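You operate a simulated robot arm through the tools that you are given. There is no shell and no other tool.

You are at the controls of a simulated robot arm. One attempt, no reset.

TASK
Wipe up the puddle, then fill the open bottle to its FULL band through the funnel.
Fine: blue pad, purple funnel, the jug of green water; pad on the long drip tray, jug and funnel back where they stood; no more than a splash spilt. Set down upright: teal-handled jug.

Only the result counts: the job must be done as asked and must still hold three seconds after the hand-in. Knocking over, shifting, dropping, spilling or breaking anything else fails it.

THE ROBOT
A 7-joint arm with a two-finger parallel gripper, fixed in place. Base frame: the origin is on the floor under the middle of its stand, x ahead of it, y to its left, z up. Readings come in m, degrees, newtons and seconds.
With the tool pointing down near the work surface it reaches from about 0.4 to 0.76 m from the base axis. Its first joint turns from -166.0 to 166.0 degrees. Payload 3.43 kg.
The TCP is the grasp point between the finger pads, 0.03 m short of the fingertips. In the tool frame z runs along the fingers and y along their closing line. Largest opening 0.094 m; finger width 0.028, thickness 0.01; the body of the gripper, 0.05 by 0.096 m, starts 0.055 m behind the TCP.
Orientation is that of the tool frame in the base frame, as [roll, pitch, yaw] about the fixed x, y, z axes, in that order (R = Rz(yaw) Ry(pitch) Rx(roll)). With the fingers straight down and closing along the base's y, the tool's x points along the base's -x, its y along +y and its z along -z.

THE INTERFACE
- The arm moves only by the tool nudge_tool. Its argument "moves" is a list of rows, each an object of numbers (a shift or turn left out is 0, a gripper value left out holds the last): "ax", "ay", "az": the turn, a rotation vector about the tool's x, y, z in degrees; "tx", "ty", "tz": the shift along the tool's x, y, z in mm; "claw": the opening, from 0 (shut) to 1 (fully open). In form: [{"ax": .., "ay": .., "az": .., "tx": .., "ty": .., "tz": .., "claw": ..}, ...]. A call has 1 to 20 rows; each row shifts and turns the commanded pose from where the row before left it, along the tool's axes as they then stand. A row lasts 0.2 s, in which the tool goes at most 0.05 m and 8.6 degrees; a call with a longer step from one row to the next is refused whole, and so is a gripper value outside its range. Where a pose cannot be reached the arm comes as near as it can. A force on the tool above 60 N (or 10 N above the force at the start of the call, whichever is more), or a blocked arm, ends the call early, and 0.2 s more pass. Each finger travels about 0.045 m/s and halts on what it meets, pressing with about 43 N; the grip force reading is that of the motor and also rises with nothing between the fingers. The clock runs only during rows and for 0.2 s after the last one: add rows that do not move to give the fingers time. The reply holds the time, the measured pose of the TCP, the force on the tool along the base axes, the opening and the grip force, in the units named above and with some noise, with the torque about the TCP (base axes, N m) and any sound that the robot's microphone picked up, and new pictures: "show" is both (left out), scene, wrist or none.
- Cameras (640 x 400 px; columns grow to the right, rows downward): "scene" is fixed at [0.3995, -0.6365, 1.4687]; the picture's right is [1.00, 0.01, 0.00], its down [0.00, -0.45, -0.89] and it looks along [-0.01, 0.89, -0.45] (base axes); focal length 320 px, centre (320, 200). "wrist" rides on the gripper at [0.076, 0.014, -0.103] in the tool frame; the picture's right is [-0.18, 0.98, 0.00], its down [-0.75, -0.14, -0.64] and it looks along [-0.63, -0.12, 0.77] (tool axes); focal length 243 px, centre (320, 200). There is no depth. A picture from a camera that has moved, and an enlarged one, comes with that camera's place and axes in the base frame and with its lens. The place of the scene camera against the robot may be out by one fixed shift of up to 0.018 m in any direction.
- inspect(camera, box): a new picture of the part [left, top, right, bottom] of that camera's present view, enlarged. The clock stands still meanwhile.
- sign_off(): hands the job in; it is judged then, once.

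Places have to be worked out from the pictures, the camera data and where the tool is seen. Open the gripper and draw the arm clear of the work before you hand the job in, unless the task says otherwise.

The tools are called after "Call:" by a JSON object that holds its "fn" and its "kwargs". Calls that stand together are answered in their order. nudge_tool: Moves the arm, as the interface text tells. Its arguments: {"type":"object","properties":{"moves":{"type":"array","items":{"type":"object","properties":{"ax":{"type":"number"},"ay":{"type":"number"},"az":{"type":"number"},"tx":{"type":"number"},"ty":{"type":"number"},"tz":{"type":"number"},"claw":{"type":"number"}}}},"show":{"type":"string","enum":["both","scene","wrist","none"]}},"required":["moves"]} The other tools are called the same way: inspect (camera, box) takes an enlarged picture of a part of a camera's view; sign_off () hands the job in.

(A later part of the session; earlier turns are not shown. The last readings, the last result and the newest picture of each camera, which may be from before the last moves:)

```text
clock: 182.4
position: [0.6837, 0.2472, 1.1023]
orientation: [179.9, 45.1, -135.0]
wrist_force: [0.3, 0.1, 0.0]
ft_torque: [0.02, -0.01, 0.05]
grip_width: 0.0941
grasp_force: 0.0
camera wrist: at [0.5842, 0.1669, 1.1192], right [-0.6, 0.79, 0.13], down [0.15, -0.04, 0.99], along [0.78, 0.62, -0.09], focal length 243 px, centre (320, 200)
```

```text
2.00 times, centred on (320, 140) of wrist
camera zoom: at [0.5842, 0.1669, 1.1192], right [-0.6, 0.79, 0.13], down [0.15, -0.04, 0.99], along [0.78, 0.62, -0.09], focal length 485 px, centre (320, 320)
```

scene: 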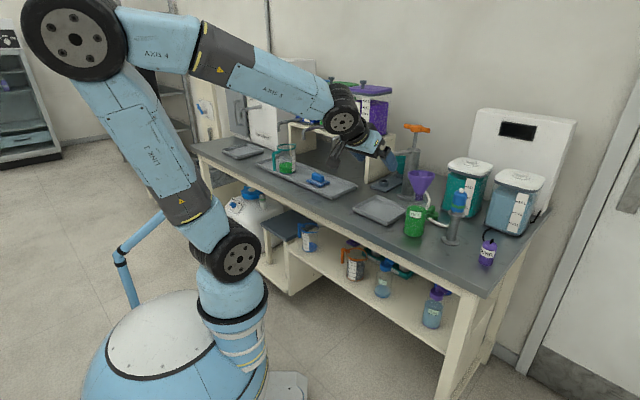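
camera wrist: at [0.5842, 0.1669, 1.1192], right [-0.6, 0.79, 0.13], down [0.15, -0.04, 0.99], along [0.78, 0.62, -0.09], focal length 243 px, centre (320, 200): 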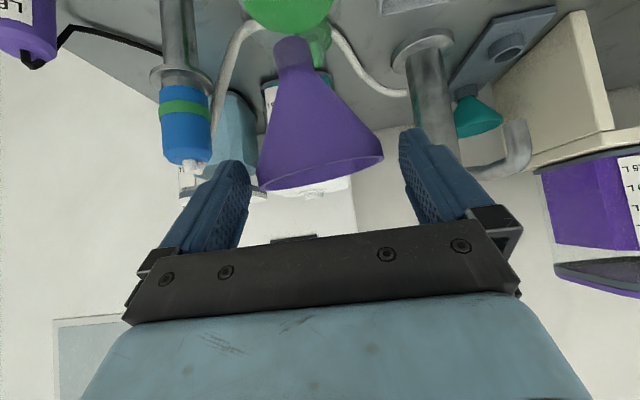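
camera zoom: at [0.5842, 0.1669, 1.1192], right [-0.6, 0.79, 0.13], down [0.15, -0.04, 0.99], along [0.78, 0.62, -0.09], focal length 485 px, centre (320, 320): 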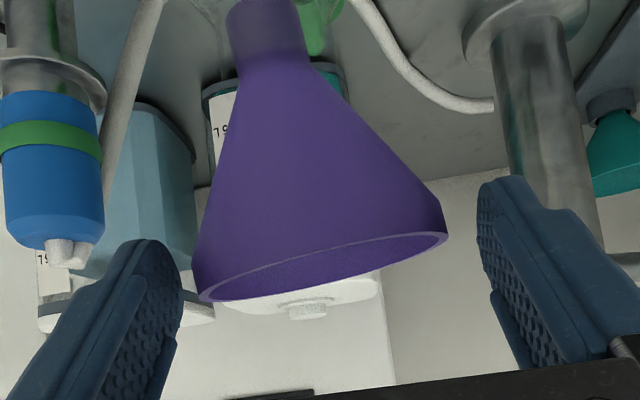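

Rim is between the pads. I close the gripper.

Call:
{"fn": "nudge_tool", "kwargs": {"moves": [{"claw": 0.92}, {"claw": 0.85}, {"claw": 0.78}, {"claw": 0.75}, {"claw": 0.75}], "show": "wrist"}}

Call:
{"fn": "inspect", "kwargs": {"camera": "wrist", "box": [200, 40, 440, 240]}}

Call:
{"fn": "inspect", "kwargs": {"camera": "scene", "box": [390, 150, 440, 240]}}

```text
clock: 183.6
position: [0.6822, 0.2464, 1.102]
orientation: [180.0, 45.1, -135.0]
wrist_force: [-3.5, 0.3, 13.1]
ft_torque: [0.4, 0.16, 0.05]
grip_width: 0.0793
grasp_force: 43.4
camera wrist: at [0.5836, 0.1669, 1.12], right [-0.6, 0.79, 0.13], down [0.15, -0.05, 0.99], along [0.78, 0.62, -0.09], focal length 243 px, centre (320, 200)
```

wrist: 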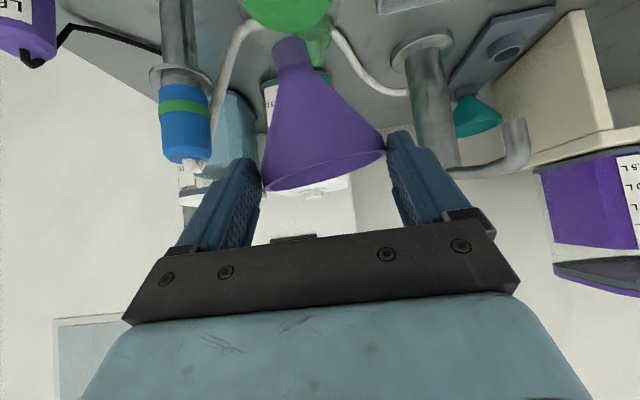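

```text
2.00 times, centred on (320, 140) of wrist
camera zoom: at [0.5836, 0.1669, 1.12], right [-0.6, 0.79, 0.13], down [0.15, -0.05, 0.99], along [0.78, 0.62, -0.09], focal length 485 px, centre (320, 320)
```

zoom: 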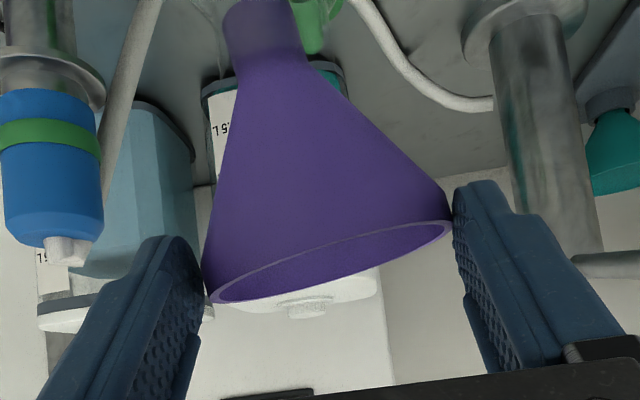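

```text
4.44 times, centred on (415, 195) of scene
camera zoom: at [0.3995, -0.6365, 1.4687], right [1.0, 0.01, 0.0], down [0.0, -0.45, -0.89], along [-0.01, 0.89, -0.45], focal length 1424 px, centre (-102, 222)
```

zoom: 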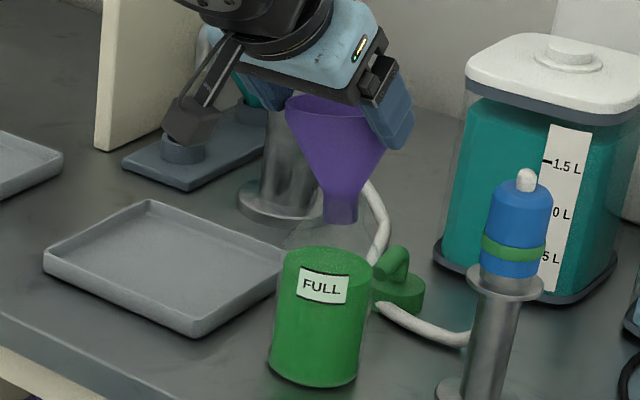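

The rim grip twisted the leaning funnel (11° now) and it presses on the neck, so I open again and will match the tool's roll to the funnel's lean before re-gripping.

Call:
{"fn": "nudge_tool", "kwargs": {"moves": [{"claw": 0.9}, {"claw": 1}, {"claw": 1}, {"claw": 1}], "show": "wrist"}}

Call:
{"fn": "inspect", "kwargs": {"camera": "wrist", "box": [200, 40, 440, 240]}}

Call:
{"fn": "inspect", "kwargs": {"camera": "scene", "box": [390, 150, 440, 240]}}

```text
clock: 184.6
position: [0.6827, 0.2475, 1.102]
orientation: [180.0, 45.1, -135.0]
wrist_force: [0.3, -0.7, 0.3]
ft_torque: [0.07, -0.02, -0.01]
grip_width: 0.0941
grasp_force: 0.0
camera wrist: at [0.5841, 0.1669, 1.1193], right [-0.6, 0.79, 0.13], down [0.15, -0.04, 0.99], along [0.78, 0.62, -0.09], focal length 243 px, centre (320, 200)
```

wrist: 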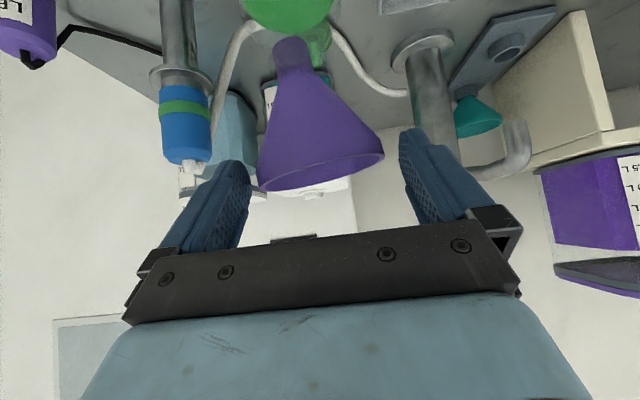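

```text
2.00 times, centred on (320, 140) of wrist
camera zoom: at [0.5841, 0.1669, 1.1193], right [-0.6, 0.79, 0.13], down [0.15, -0.04, 0.99], along [0.78, 0.62, -0.09], focal length 485 px, centre (320, 320)
```

zoom: 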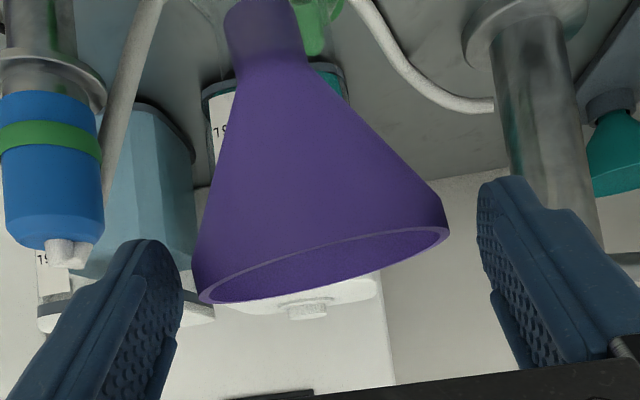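

```text
4.44 times, centred on (415, 195) of scene
camera zoom: at [0.3995, -0.6365, 1.4687], right [1.0, 0.01, 0.0], down [0.0, -0.45, -0.89], along [-0.01, 0.89, -0.45], focal length 1424 px, centre (-102, 222)
```

zoom: 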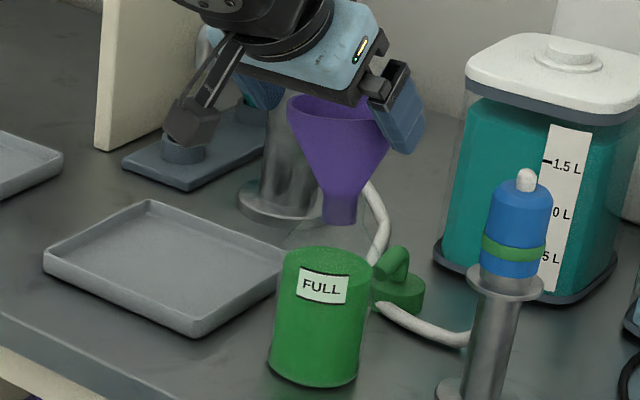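

The funnel leans ~5.5° (left side low). I roll the tool by the same amount about the forward axis and close again.

Call:
{"fn": "nudge_tool", "kwargs": {"moves": [{"ax": 1.95, "az": -1.95}, {"ax": 1.95, "az": -1.95}, {"az": 0}], "show": "none"}}

Call:
{"fn": "nudge_tool", "kwargs": {"moves": [{"claw": 0.95}, {"claw": 0.9}, {"claw": 0.86}, {"claw": 0.82}, {"claw": 0.8}, {"claw": 0.8}], "show": "wrist"}}

Call:
{"fn": "inspect", "kwargs": {"camera": "wrist", "box": [200, 40, 440, 240]}}

Call:
{"fn": "inspect", "kwargs": {"camera": "scene", "box": [390, 150, 440, 240]}}

```text
clock: 185.4
position: [0.6837, 0.2457, 1.1011]
orientation: [-172.1, 44.8, -129.5]
wrist_force: [0.5, -0.4, 0.4]
ft_torque: [0.02, 0.0, -0.02]
grip_width: 0.094
grasp_force: 0.1
```

```text
clock: 186.8
position: [0.6825, 0.2464, 1.101]
orientation: [-172.0, 45.0, -129.4]
wrist_force: [-2.3, -1.0, 11.7]
ft_torque: [0.13, 0.04, 0.03]
grip_width: 0.0808
grasp_force: 43.1
camera wrist: at [0.5829, 0.1679, 1.1183], right [-0.61, 0.79, 0.03], down [0.09, 0.02, 1.0], along [0.79, 0.61, -0.08], focal length 243 px, centre (320, 200)
```

wrist: 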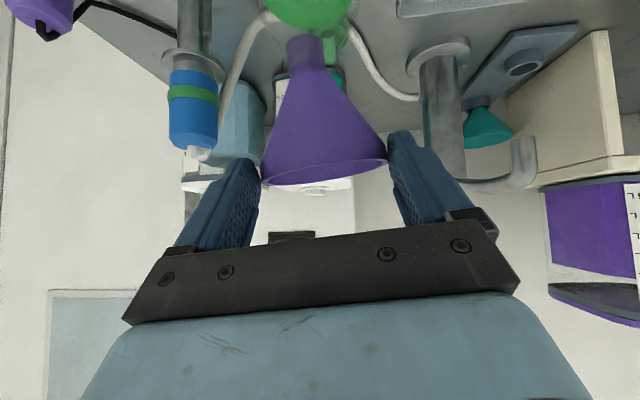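

```text
2.00 times, centred on (320, 140) of wrist
camera zoom: at [0.5829, 0.1679, 1.1183], right [-0.61, 0.79, 0.03], down [0.09, 0.02, 1.0], along [0.79, 0.61, -0.08], focal length 485 px, centre (320, 320)
```

zoom: 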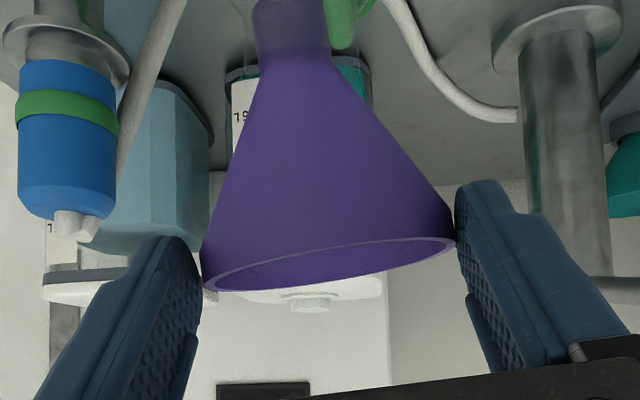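

```text
4.44 times, centred on (415, 195) of scene
camera zoom: at [0.3995, -0.6365, 1.4687], right [1.0, 0.01, 0.0], down [0.0, -0.45, -0.89], along [-0.01, 0.89, -0.45], focal length 1424 px, centre (-102, 222)
```

zoom: 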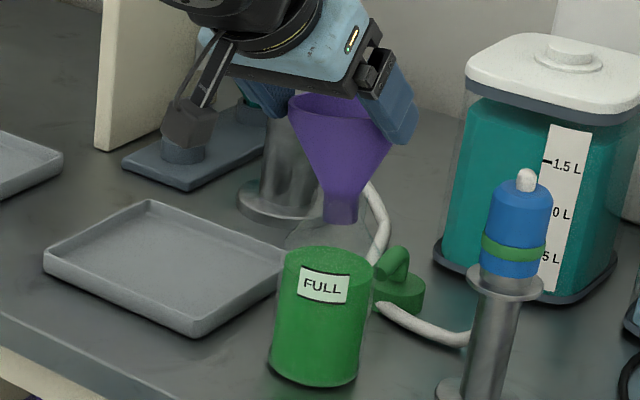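

The width (81 mm) is smaller than the first grip's 85 mm, and there is an 12 N upward reaction. I look closer at the finger contacts before lifting.

Call:
{"fn": "inspect", "kwargs": {"camera": "wrist", "box": [220, 110, 300, 200]}}

Call:
{"fn": "inspect", "kwargs": {"camera": "wrist", "box": [350, 90, 430, 180]}}

Call:
{"fn": "inspect", "kwargs": {"camera": "scene", "box": [400, 165, 435, 210]}}

```text
4.44 times, centred on (260, 155) of wrist
camera zoom: at [0.5829, 0.1679, 1.1183], right [-0.61, 0.79, 0.03], down [0.09, 0.02, 1.0], along [0.79, 0.61, -0.08], focal length 1078 px, centre (587, 400)
```

zoom: 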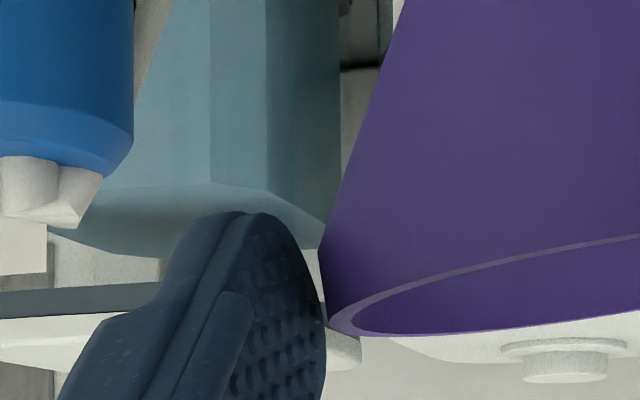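

```text
4.44 times, centred on (390, 135) of wrist
camera zoom: at [0.5829, 0.1679, 1.1183], right [-0.61, 0.79, 0.03], down [0.09, 0.02, 1.0], along [0.79, 0.61, -0.08], focal length 1078 px, centre (9, 489)
```

zoom: 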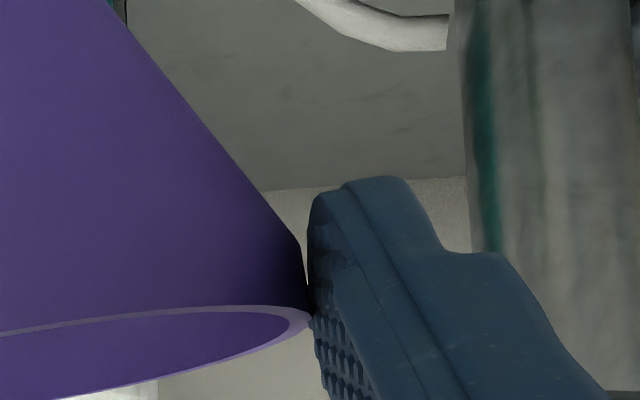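

```text
8.89 times, centred on (418, 188) of scene
camera zoom: at [0.3995, -0.6365, 1.4687], right [1.0, 0.01, 0.0], down [0.0, -0.45, -0.89], along [-0.01, 0.89, -0.45], focal length 2848 px, centre (-547, 311)
```

zoom: 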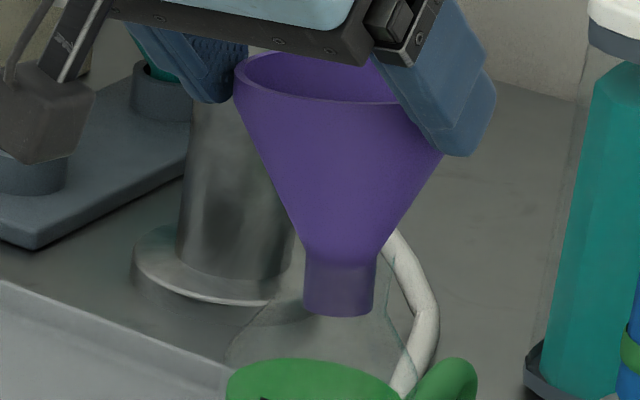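

Both pads bear on the rim edge and the roll now matches. I lift 10 mm slowly and check that the funnel comes along without disturbing the bottle.

Call:
{"fn": "nudge_tool", "kwargs": {"moves": [{"tx": -1.4, "tz": -1.4}, {"tx": -1.8, "tz": -1.8}, {"tx": -2, "tz": -2}, {"tx": -2, "tz": -2}, {"tz": 0}], "show": "wrist"}}

Call:
{"fn": "inspect", "kwargs": {"camera": "wrist", "box": [200, 0, 440, 240]}}

Call:
{"fn": "inspect", "kwargs": {"camera": "scene", "box": [390, 150, 440, 240]}}

```text
clock: 188.0
position: [0.6827, 0.2467, 1.1101]
orientation: [-172.1, 44.8, -129.5]
wrist_force: [-0.4, 0.4, -0.8]
ft_torque: [0.01, 0.08, 0.0]
grip_width: 0.0765
grasp_force: 43.2
camera wrist: at [0.5828, 0.1682, 1.1271], right [-0.61, 0.79, 0.04], down [0.09, 0.02, 1.0], along [0.79, 0.61, -0.08], focal length 243 px, centre (320, 200)
```

wrist: 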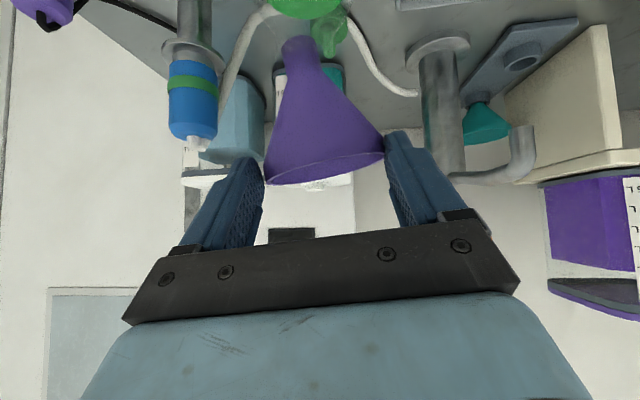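

```text
1.67 times, centred on (320, 120) of wrist
camera zoom: at [0.5828, 0.1682, 1.1271], right [-0.61, 0.79, 0.04], down [0.09, 0.02, 1.0], along [0.79, 0.61, -0.08], focal length 404 px, centre (320, 333)
```

zoom: 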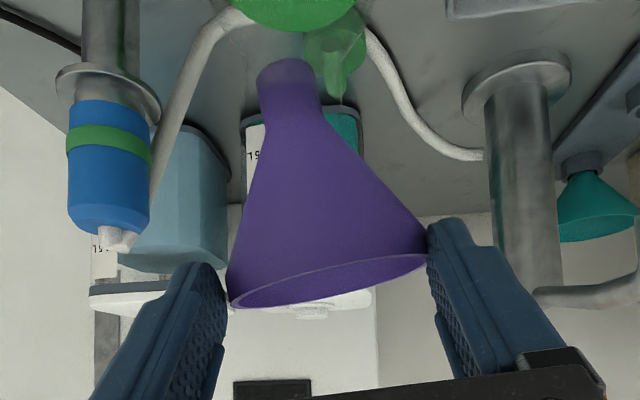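

```text
4.44 times, centred on (415, 195) of scene
camera zoom: at [0.3995, -0.6365, 1.4687], right [1.0, 0.01, 0.0], down [0.0, -0.45, -0.89], along [-0.01, 0.89, -0.45], focal length 1424 px, centre (-102, 222)
```

zoom: 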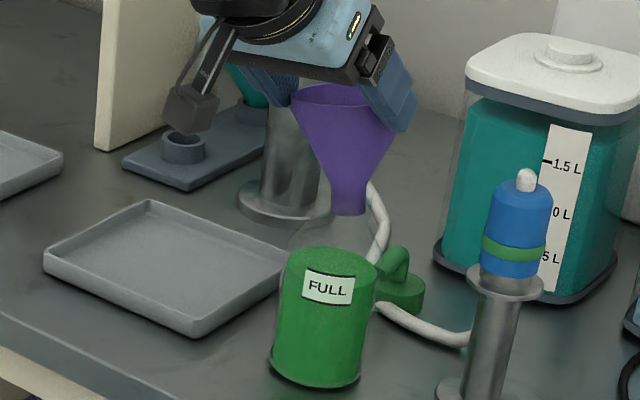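

The pads are slipping off the front of the rim (rim centre is really ~9 mm farther back, n≈0.678) and the bottle is being nudged. I lower back down and release to regrip properly.

Call:
{"fn": "nudge_tool", "kwargs": {"moves": [{"tx": 2, "tz": 2}, {"tx": 2, "tz": 2}, {"tx": 1.8, "tz": 1.8}, {"tz": 0}], "show": "none"}}

Call:
{"fn": "nudge_tool", "kwargs": {"moves": [{"claw": 0.9}, {"claw": 1}, {"claw": 1}, {"claw": 1}], "show": "both"}}

Call:
{"fn": "inspect", "kwargs": {"camera": "wrist", "box": [200, 0, 440, 240]}}

Call:
{"fn": "inspect", "kwargs": {"camera": "scene", "box": [390, 150, 440, 240]}}

```text
clock: 189.0
position: [0.6824, 0.2461, 1.1072]
orientation: [-172.0, 45.1, -129.5]
wrist_force: [-8.2, 4.7, 42.6]
ft_torque: [1.54, -0.52, 0.26]
grip_width: 0.0765
grasp_force: 43.2
```

```text
clock: 190.0
position: [0.6828, 0.2462, 1.1029]
orientation: [-172.2, 44.9, -129.5]
wrist_force: [-0.3, -0.1, 0.2]
ft_torque: [-0.01, 0.01, -0.04]
grip_width: 0.0939
grasp_force: 0.1
camera wrist: at [0.5827, 0.1682, 1.1195], right [-0.61, 0.79, 0.04], down [0.09, 0.02, 1.0], along [0.79, 0.61, -0.08], focal length 243 px, centre (320, 200)
```

scene: 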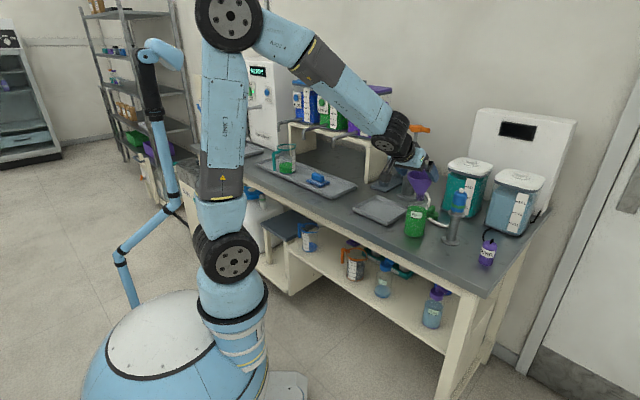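
wrist: 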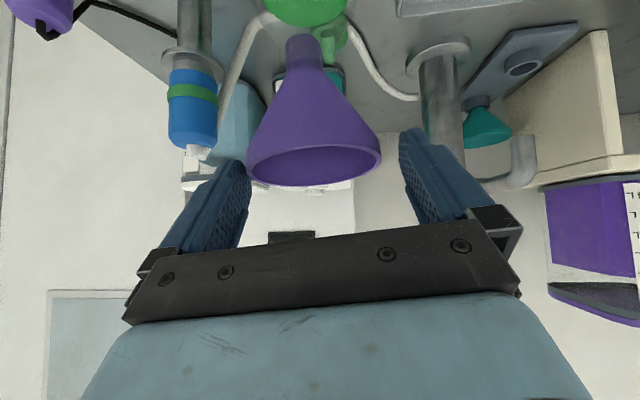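

```text
1.67 times, centred on (320, 120) of wrist
camera zoom: at [0.5827, 0.1682, 1.1195], right [-0.61, 0.79, 0.04], down [0.09, 0.02, 1.0], along [0.79, 0.61, -0.08], focal length 404 px, centre (320, 333)
```

zoom: 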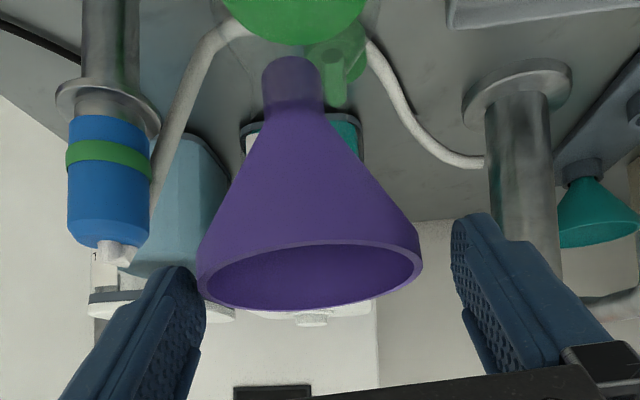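

```text
4.44 times, centred on (415, 195) of scene
camera zoom: at [0.3995, -0.6365, 1.4687], right [1.0, 0.01, 0.0], down [0.0, -0.45, -0.89], along [-0.01, 0.89, -0.45], focal length 1424 px, centre (-102, 222)
```

zoom: 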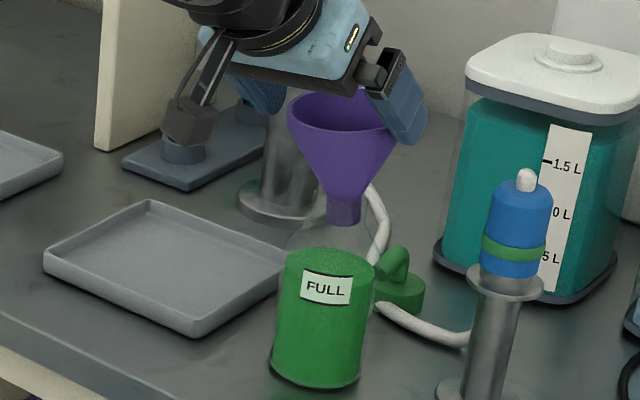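

Funnel and bottle are standing free again (funnel now leans slightly toward the robot; bottle upright). I undo the roll, retreat, and take a steeper look to measure the rim accurately.

Call:
{"fn": "nudge_tool", "kwargs": {"moves": [{"tz": -5, "ty": -1.5}, {"tz": -15, "ty": -1.5}, {"tz": -20}, {"tz": -20}, {"tz": -20}, {"tz": -20, "ax": -1.95, "az": 1.95}, {"ax": -1.95, "az": 1.95}, {"az": 0}], "show": "none"}}

Call:
{"fn": "nudge_tool", "kwargs": {"moves": [{"tx": -15, "tz": -15}, {"tx": -15, "tz": -15}, {"tx": -15, "tz": -15}, {"ay": 8}, {"ay": 8}, {"ay": 8}, {"ay": 8}, {"ay": 3}, {"az": 0}], "show": "wrist"}}

Call:
{"fn": "inspect", "kwargs": {"camera": "wrist", "box": [220, 60, 420, 230]}}

Call:
{"fn": "inspect", "kwargs": {"camera": "scene", "box": [390, 150, 440, 240]}}

```text
clock: 191.8
position: [0.6298, 0.1984, 1.1742]
orientation: [180.0, 45.1, -135.0]
wrist_force: [0.2, -0.4, 0.2]
ft_torque: [0.01, 0.0, -0.01]
grip_width: 0.094
grasp_force: 0.0
```

```text
clock: 193.8
position: [0.6309, 0.1989, 1.2365]
orientation: [180.0, 9.9, -135.0]
wrist_force: [0.8, -0.2, 0.7]
ft_torque: [-0.02, 0.01, 0.03]
grip_width: 0.0939
grasp_force: 0.0
camera wrist: at [0.5556, 0.1432, 1.3244], right [-0.57, 0.82, 0.03], down [0.55, 0.35, 0.76], along [0.62, 0.45, -0.65], focal length 243 px, centre (320, 200)
```

wrist: 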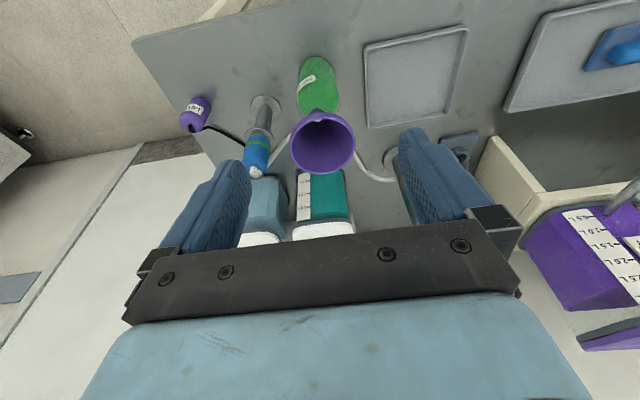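

```text
2.35 times, centred on (320, 145) of wrist
camera zoom: at [0.5556, 0.1432, 1.3244], right [-0.57, 0.82, 0.03], down [0.55, 0.35, 0.76], along [0.62, 0.45, -0.65], focal length 571 px, centre (320, 329)
```

zoom: 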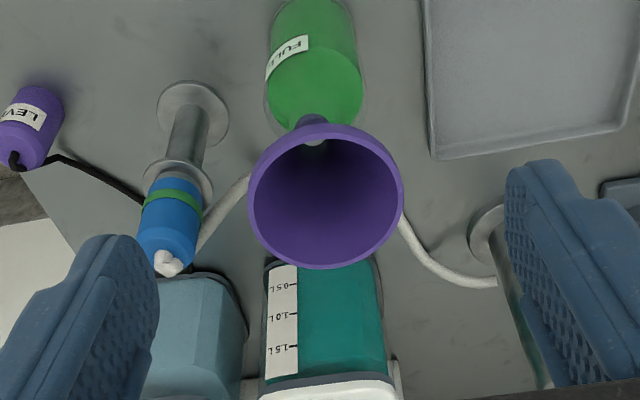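

```text
4.44 times, centred on (415, 195) of scene
camera zoom: at [0.3995, -0.6365, 1.4687], right [1.0, 0.01, 0.0], down [0.0, -0.45, -0.89], along [-0.01, 0.89, -0.45], focal length 1424 px, centre (-102, 222)
```

zoom: 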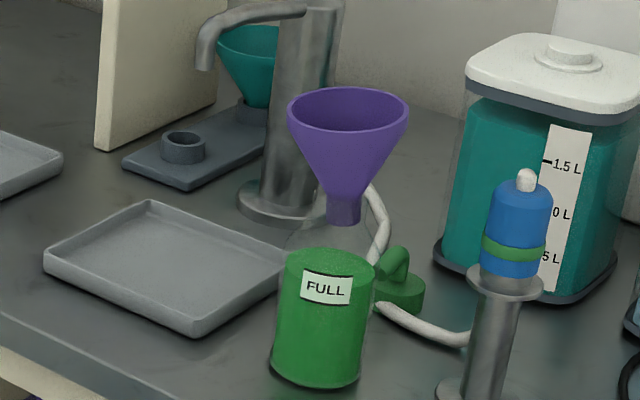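

From above, the rim centre is accurately (u 0.3124, n 0.667, z≈1.089) and the funnel is nearly upright. I return to 45° and approach again with that target.

Call:
{"fn": "nudge_tool", "kwargs": {"moves": [{"ay": -8}, {"ay": -8}, {"ay": -8}, {"ay": -8}, {"ay": -3.1}, {"tx": 15.9, "tz": 14.4, "ty": -2.3}, {"tx": 15.9, "tz": 14.4, "ty": -2.3}, {"tx": 15.9, "tz": 14.4, "ty": -2.3}, {"tz": 20}, {"tz": 20}, {"tz": 20}, {"tz": 10}, {"tz": 0}], "show": "wrist"}}

Call:
{"fn": "inspect", "kwargs": {"camera": "wrist", "box": [200, 40, 440, 240]}}

```text
clock: 196.6
position: [0.668, 0.2273, 1.1238]
orientation: [180.0, 45.2, -135.0]
wrist_force: [-0.8, 0.0, -1.0]
ft_torque: [-0.01, 0.04, 0.0]
grip_width: 0.0939
grasp_force: 0.1
camera wrist: at [0.5701, 0.148, 1.1408], right [-0.6, 0.79, 0.13], down [0.15, -0.05, 0.99], along [0.78, 0.62, -0.09], focal length 243 px, centre (320, 200)
```

wrist: 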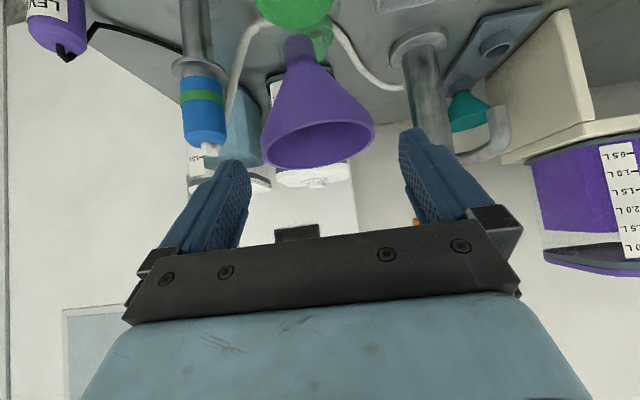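

```text
2.00 times, centred on (320, 140) of wrist
camera zoom: at [0.5701, 0.148, 1.1408], right [-0.6, 0.79, 0.13], down [0.15, -0.05, 0.99], along [0.78, 0.62, -0.09], focal length 485 px, centre (320, 320)
```

zoom: 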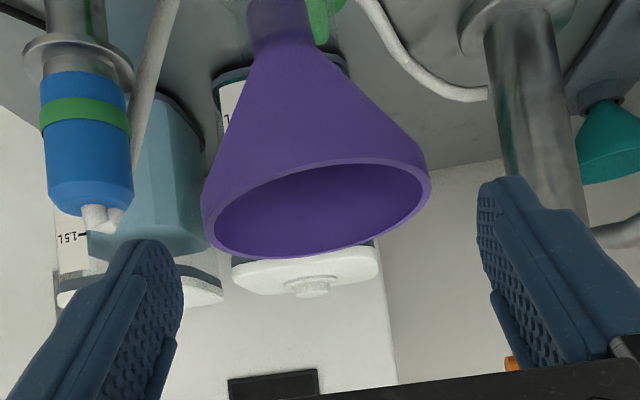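

Call:
{"fn": "nudge_tool", "kwargs": {"moves": [{"tz": 15, "tx": 0.3, "ty": -0.6}, {"tz": 15.5, "tx": 0.3, "ty": -0.6}, {"tz": 0}], "show": "none"}}

Call:
{"fn": "nudge_tool", "kwargs": {"moves": [{"claw": 0.95}, {"claw": 0.91}, {"claw": 0.88}, {"claw": 0.85}, {"claw": 0.83}, {"claw": 0.83}], "show": "wrist"}}

Call:
{"fn": "inspect", "kwargs": {"camera": "wrist", "box": [200, 40, 440, 240]}}

Call:
{"fn": "inspect", "kwargs": {"camera": "scene", "box": [390, 150, 440, 240]}}

```text
clock: 197.4
position: [0.6846, 0.243, 1.1013]
orientation: [180.0, 45.1, -135.0]
wrist_force: [-0.5, 1.7, 0.6]
ft_torque: [0.02, -0.03, 0.0]
grip_width: 0.0938
grasp_force: 0.2
```

```text
clock: 198.8
position: [0.6842, 0.2426, 1.1009]
orientation: [180.0, 45.2, -135.0]
wrist_force: [0.0, -0.2, 0.8]
ft_torque: [-0.01, 0.0, -0.02]
grip_width: 0.078
grasp_force: 0.0
camera wrist: at [0.5858, 0.1626, 1.1192], right [-0.6, 0.79, 0.13], down [0.15, -0.05, 0.99], along [0.78, 0.62, -0.09], focal length 243 px, centre (320, 200)
```

wrist: 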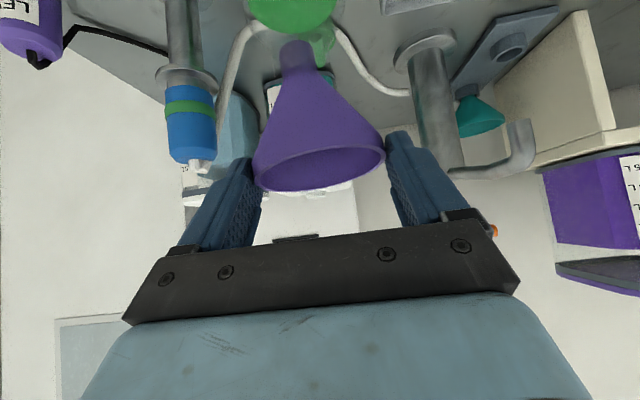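

```text
2.00 times, centred on (320, 140) of wrist
camera zoom: at [0.5858, 0.1626, 1.1192], right [-0.6, 0.79, 0.13], down [0.15, -0.05, 0.99], along [0.78, 0.62, -0.09], focal length 485 px, centre (320, 320)
```

zoom: 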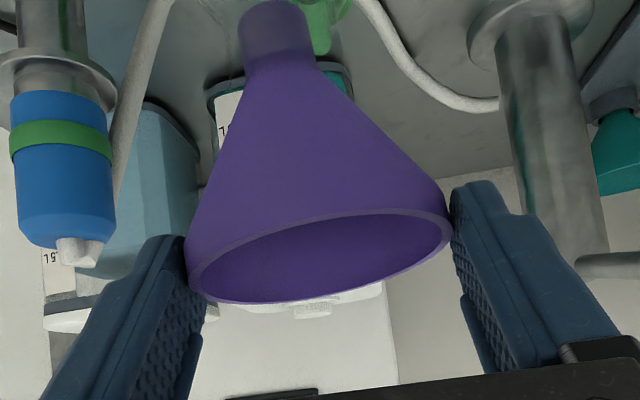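

```text
4.44 times, centred on (415, 195) of scene
camera zoom: at [0.3995, -0.6365, 1.4687], right [1.0, 0.01, 0.0], down [0.0, -0.45, -0.89], along [-0.01, 0.89, -0.45], focal length 1424 px, centre (-102, 222)
```

zoom: 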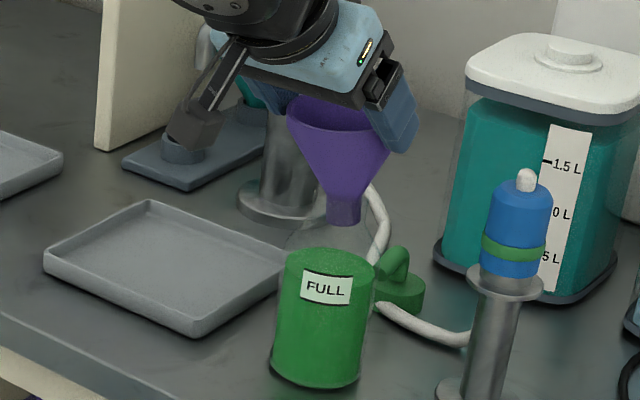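

The fingers stopped at the commanded 78 mm without contact, so I simply close further.

Call:
{"fn": "nudge_tool", "kwargs": {"moves": [{"claw": 0.8}, {"claw": 0.78}, {"claw": 0.76}, {"claw": 0.74}, {"tz": 0}], "show": "wrist"}}

Call:
{"fn": "inspect", "kwargs": {"camera": "wrist", "box": [200, 40, 440, 240]}}

```text
clock: 200.0
position: [0.6849, 0.2425, 1.1013]
orientation: [-180.0, 45.3, -135.0]
wrist_force: [-0.7, 0.7, 1.1]
ft_torque: [0.0, 0.01, 0.04]
grip_width: 0.0741
grasp_force: 43.0
camera wrist: at [0.5857, 0.1626, 1.1192], right [-0.6, 0.79, 0.13], down [0.15, -0.05, 0.99], along [0.78, 0.62, -0.09], focal length 243 px, centre (320, 200)
```

wrist: 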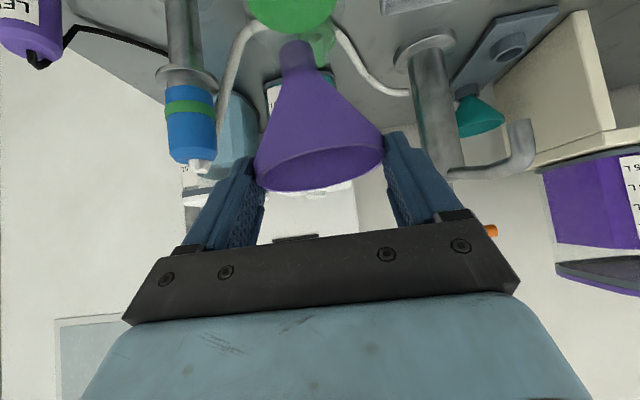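

```text
2.00 times, centred on (320, 140) of wrist
camera zoom: at [0.5857, 0.1626, 1.1192], right [-0.6, 0.79, 0.13], down [0.15, -0.05, 0.99], along [0.78, 0.62, -0.09], focal length 485 px, centre (320, 320)
```

zoom: 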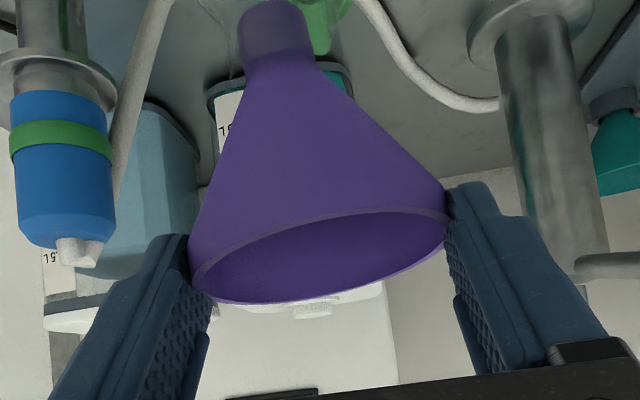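

Contact is on the front part of the rim only (74 mm chord), so the pads need to be ~13 mm farther back. I open, move forward 13 mm, and close again.

Call:
{"fn": "nudge_tool", "kwargs": {"moves": [{"claw": 0.9}, {"claw": 1}, {"claw": 1}, {"tx": -4.6, "tz": 4.6}, {"tx": -4.6, "tz": 4.6}, {"tz": 0}], "show": "wrist"}}

Call:
{"fn": "inspect", "kwargs": {"camera": "wrist", "box": [200, 40, 440, 240]}}

```text
clock: 201.4
position: [0.693, 0.2511, 1.1023]
orientation: [-179.9, 45.2, -135.0]
wrist_force: [0.4, 0.2, -0.5]
ft_torque: [0.02, 0.01, -0.01]
grip_width: 0.0937
grasp_force: 0.2
camera wrist: at [0.5949, 0.1715, 1.1196], right [-0.6, 0.79, 0.13], down [0.15, -0.05, 0.99], along [0.78, 0.62, -0.09], focal length 243 px, centre (320, 200)
```

wrist: 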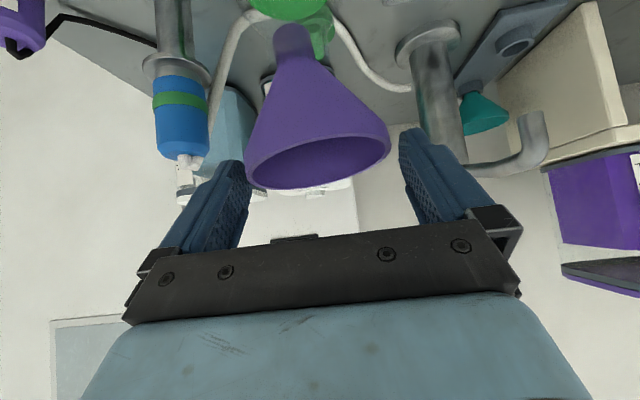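

```text
2.00 times, centred on (320, 140) of wrist
camera zoom: at [0.5949, 0.1715, 1.1196], right [-0.6, 0.79, 0.13], down [0.15, -0.05, 0.99], along [0.78, 0.62, -0.09], focal length 485 px, centre (320, 320)
```

zoom: 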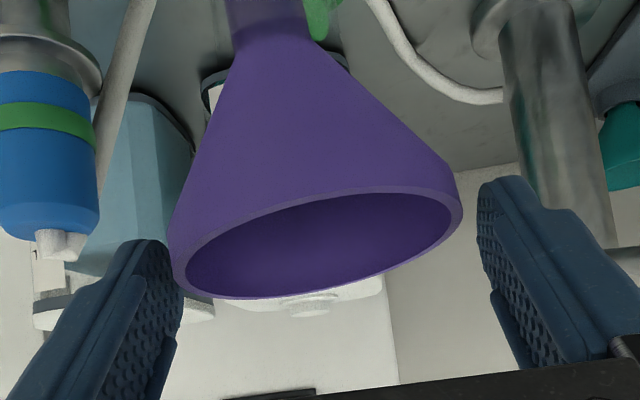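

Now the rim's widest points are well inside the pads. I close.

Call:
{"fn": "nudge_tool", "kwargs": {"moves": [{"claw": 0.95}, {"claw": 0.9}, {"claw": 0.86}, {"claw": 0.82}, {"claw": 0.8}, {"tz": 0}], "show": "wrist"}}

Call:
{"fn": "inspect", "kwargs": {"camera": "wrist", "box": [200, 40, 440, 240]}}

Call:
{"fn": "inspect", "kwargs": {"camera": "scene", "box": [390, 150, 440, 240]}}

```text
clock: 202.8
position: [0.694, 0.251, 1.1013]
orientation: [180.0, 45.2, -135.0]
wrist_force: [0.4, 0.2, 0.9]
ft_torque: [0.01, -0.01, 0.02]
grip_width: 0.0761
grasp_force: 1.0
camera wrist: at [0.5948, 0.1714, 1.1196], right [-0.6, 0.79, 0.13], down [0.15, -0.05, 0.99], along [0.78, 0.62, -0.09], focal length 243 px, centre (320, 200)
```

wrist: 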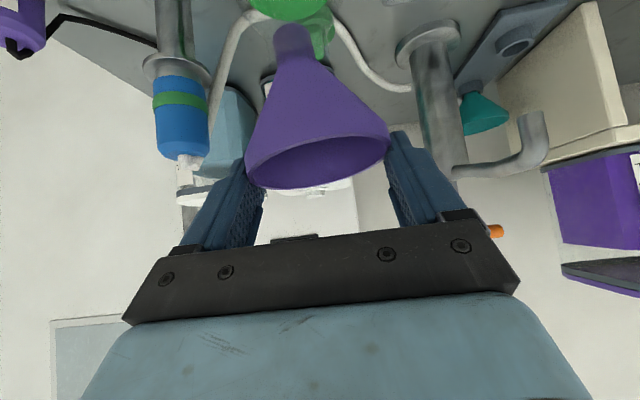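

```text
2.00 times, centred on (320, 140) of wrist
camera zoom: at [0.5948, 0.1714, 1.1196], right [-0.6, 0.79, 0.13], down [0.15, -0.05, 0.99], along [0.78, 0.62, -0.09], focal length 485 px, centre (320, 320)
```

zoom: 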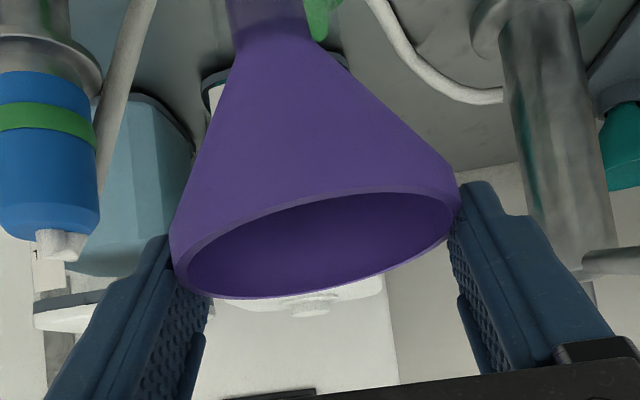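

```text
4.44 times, centred on (415, 195) of scene
camera zoom: at [0.3995, -0.6365, 1.4687], right [1.0, 0.01, 0.0], down [0.0, -0.45, -0.89], along [-0.01, 0.89, -0.45], focal length 1424 px, centre (-102, 222)
```

zoom: 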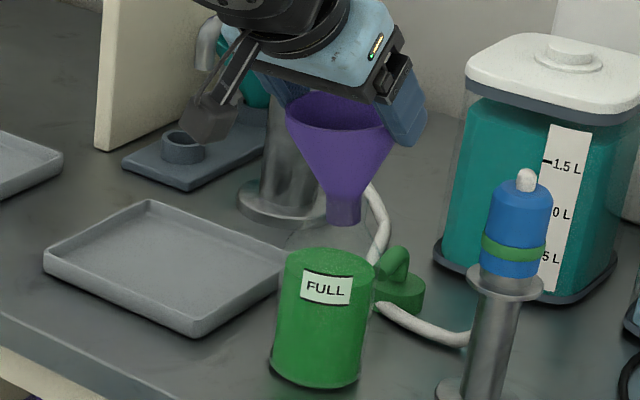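

Pads now sit flush on the rim's sides with light contact. I apply full grip force.

Call:
{"fn": "nudge_tool", "kwargs": {"moves": [{"claw": 0.74}, {"claw": 0.7}, {"claw": 0.7}, {"tz": 0}], "show": "wrist"}}

Call:
{"fn": "inspect", "kwargs": {"camera": "wrist", "box": [200, 40, 440, 240]}}

```text
clock: 203.8
position: [0.693, 0.2501, 1.1026]
orientation: [-180.0, 45.1, -135.0]
wrist_force: [0.1, -0.1, 0.6]
ft_torque: [0.08, 0.05, 0.02]
grip_width: 0.0744
grasp_force: 43.2
camera wrist: at [0.5948, 0.1714, 1.1196], right [-0.6, 0.79, 0.13], down [0.15, -0.05, 0.99], along [0.78, 0.62, -0.09], focal length 243 px, centre (320, 200)
```

wrist: 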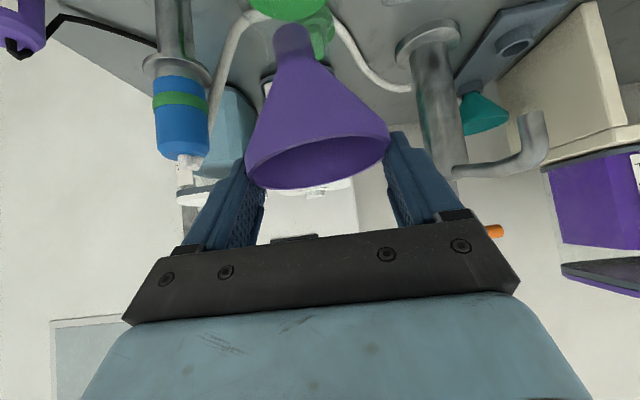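

```text
2.00 times, centred on (320, 140) of wrist
camera zoom: at [0.5948, 0.1714, 1.1196], right [-0.6, 0.79, 0.13], down [0.15, -0.05, 0.99], along [0.78, 0.62, -0.09], focal length 485 px, centre (320, 320)
```

zoom: 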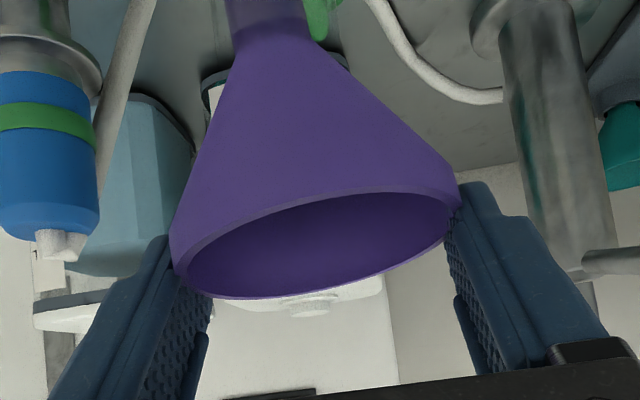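

Gripped at 43 N with no side load. I lift 6 mm as a test.

Call:
{"fn": "nudge_tool", "kwargs": {"moves": [{"tx": -1.4, "tz": -1.4}, {"tx": -1.4, "tz": -1.4}, {"tx": -1.4, "tz": -1.4}, {"tz": 0}], "show": "wrist"}}

Call:
{"fn": "inspect", "kwargs": {"camera": "wrist", "box": [200, 40, 440, 240]}}

Call:
{"fn": "inspect", "kwargs": {"camera": "scene", "box": [390, 150, 440, 240]}}

```text
clock: 204.8
position: [0.6924, 0.2497, 1.108]
orientation: [-179.9, 45.3, -135.0]
wrist_force: [0.1, -0.4, -0.9]
ft_torque: [-0.01, 0.0, -0.02]
grip_width: 0.0745
grasp_force: 43.4
camera wrist: at [0.5944, 0.1709, 1.1257], right [-0.6, 0.79, 0.13], down [0.15, -0.05, 0.99], along [0.78, 0.62, -0.09], focal length 243 px, centre (320, 200)
```

wrist: 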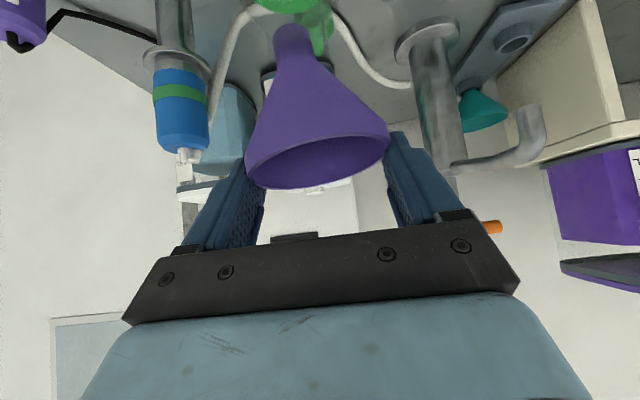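

```text
2.00 times, centred on (320, 140) of wrist
camera zoom: at [0.5944, 0.1709, 1.1257], right [-0.6, 0.79, 0.13], down [0.15, -0.05, 0.99], along [0.78, 0.62, -0.09], focal length 485 px, centre (320, 320)
```

zoom: 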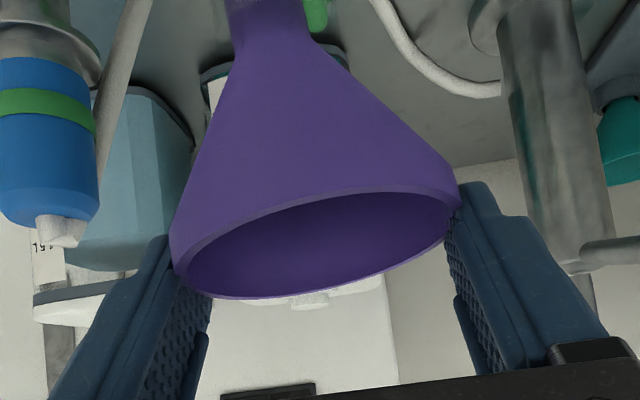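

```text
4.44 times, centred on (415, 195) of scene
camera zoom: at [0.3995, -0.6365, 1.4687], right [1.0, 0.01, 0.0], down [0.0, -0.45, -0.89], along [-0.01, 0.89, -0.45], focal length 1424 px, centre (-102, 222)
```

zoom: 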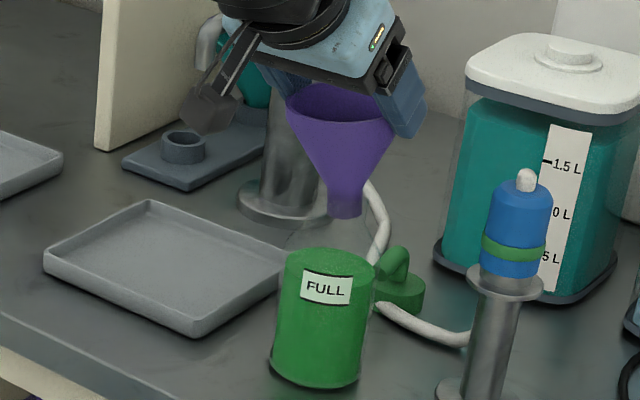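

The funnel comes up cleanly and the bottle stays put. I continue lifting it out of the neck.

Call:
{"fn": "nudge_tool", "kwargs": {"moves": [{"tx": -4, "tz": -4}, {"tx": -6, "tz": -6}, {"tx": -7, "tz": -7}, {"tx": -7, "tz": -7}, {"tx": -7, "tz": -7}, {"tx": -5, "tz": -5}, {"tz": 0}], "show": "both"}}

Call:
{"fn": "inspect", "kwargs": {"camera": "scene", "box": [390, 140, 440, 240]}}

Call:
{"fn": "inspect", "kwargs": {"camera": "wrist", "box": [200, 0, 440, 240]}}

```text
clock: 206.4
position: [0.6938, 0.2501, 1.1576]
orientation: [179.9, 45.1, -135.0]
wrist_force: [0.2, 0.2, -0.2]
ft_torque: [-0.01, 0.03, 0.02]
grip_width: 0.0743
grasp_force: 42.7
camera wrist: at [0.5949, 0.1711, 1.1757], right [-0.6, 0.79, 0.13], down [0.15, -0.05, 0.99], along [0.78, 0.62, -0.09], focal length 243 px, centre (320, 200)
```

scene: 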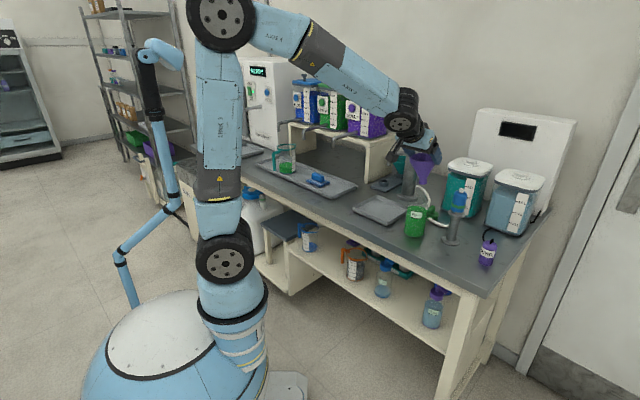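
wrist: 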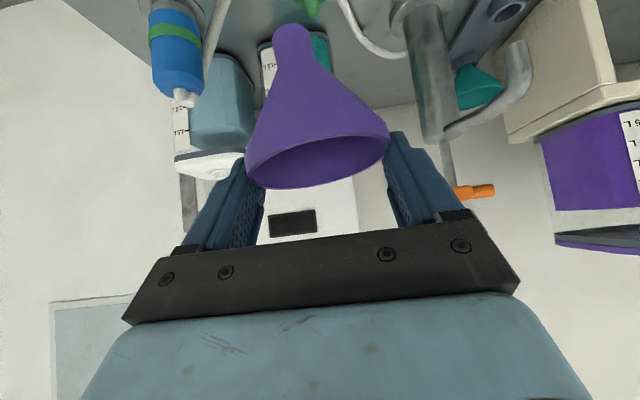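

```text
4.00 times, centred on (415, 190) of scene
camera zoom: at [0.3995, -0.6365, 1.4687], right [1.0, 0.01, 0.0], down [0.0, -0.45, -0.89], along [-0.01, 0.89, -0.45], focal length 1282 px, centre (-60, 240)
```

zoom: 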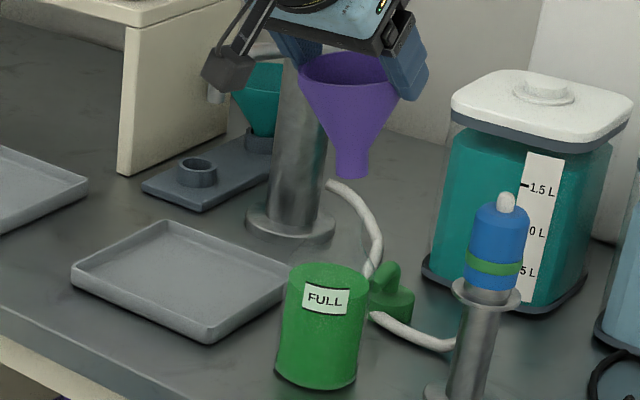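

```text
1.67 times, centred on (320, 120) of wrist
camera zoom: at [0.5949, 0.1711, 1.1757], right [-0.6, 0.79, 0.13], down [0.15, -0.05, 0.99], along [0.78, 0.62, -0.09], focal length 404 px, centre (320, 333)
```

zoom: 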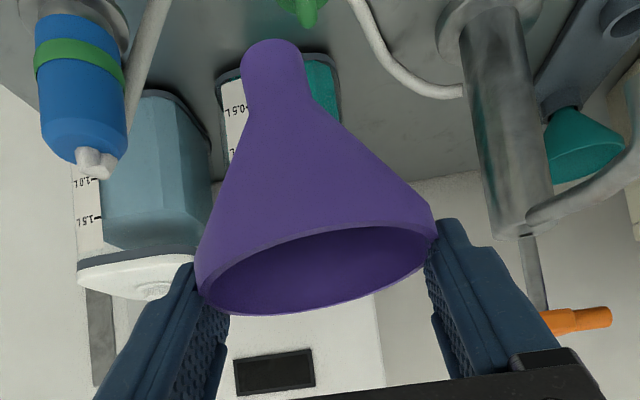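

The funnel is free and upright; the bottle is undisturbed with the level mid-band. I carry it back, then left toward its holder.

Call:
{"fn": "nudge_tool", "kwargs": {"moves": [{"tx": 8, "tz": -8}, {"tx": 13, "tz": -13}, {"tx": 13, "tz": -13}, {"tx": 13, "tz": -13}, {"ty": 14}, {"ty": 26}, {"ty": 26}, {"ty": 26}, {"ty": 26}, {"ty": 26}, {"ty": 26}, {"ty": 26}, {"ty": 26}, {"ty": 26}, {"ty": 20}, {"ty": 9}, {"tz": 0}], "show": "both"}}

```text
clock: 210.0
position: [0.4502, 0.3993, 1.158]
orientation: [-180.0, 45.2, -135.0]
wrist_force: [0.4, 0.1, -0.2]
ft_torque: [0.0, -0.01, 0.01]
grip_width: 0.073
grasp_force: 42.7
camera wrist: at [0.3509, 0.3198, 1.176], right [-0.6, 0.79, 0.13], down [0.15, -0.05, 0.99], along [0.78, 0.62, -0.09], focal length 243 px, centre (320, 200)
```

scene: 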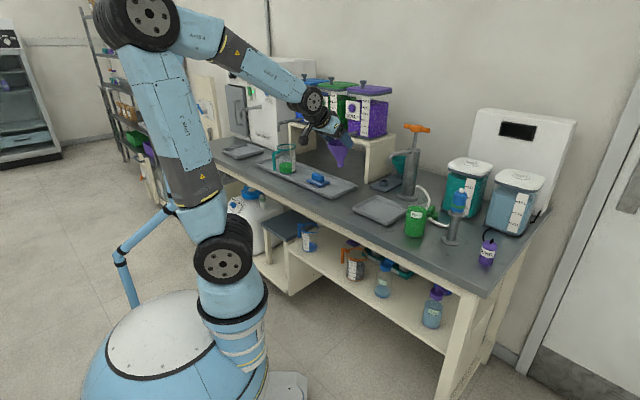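
wrist: 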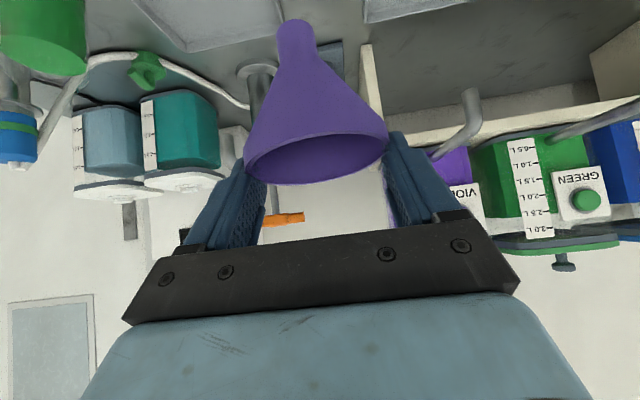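

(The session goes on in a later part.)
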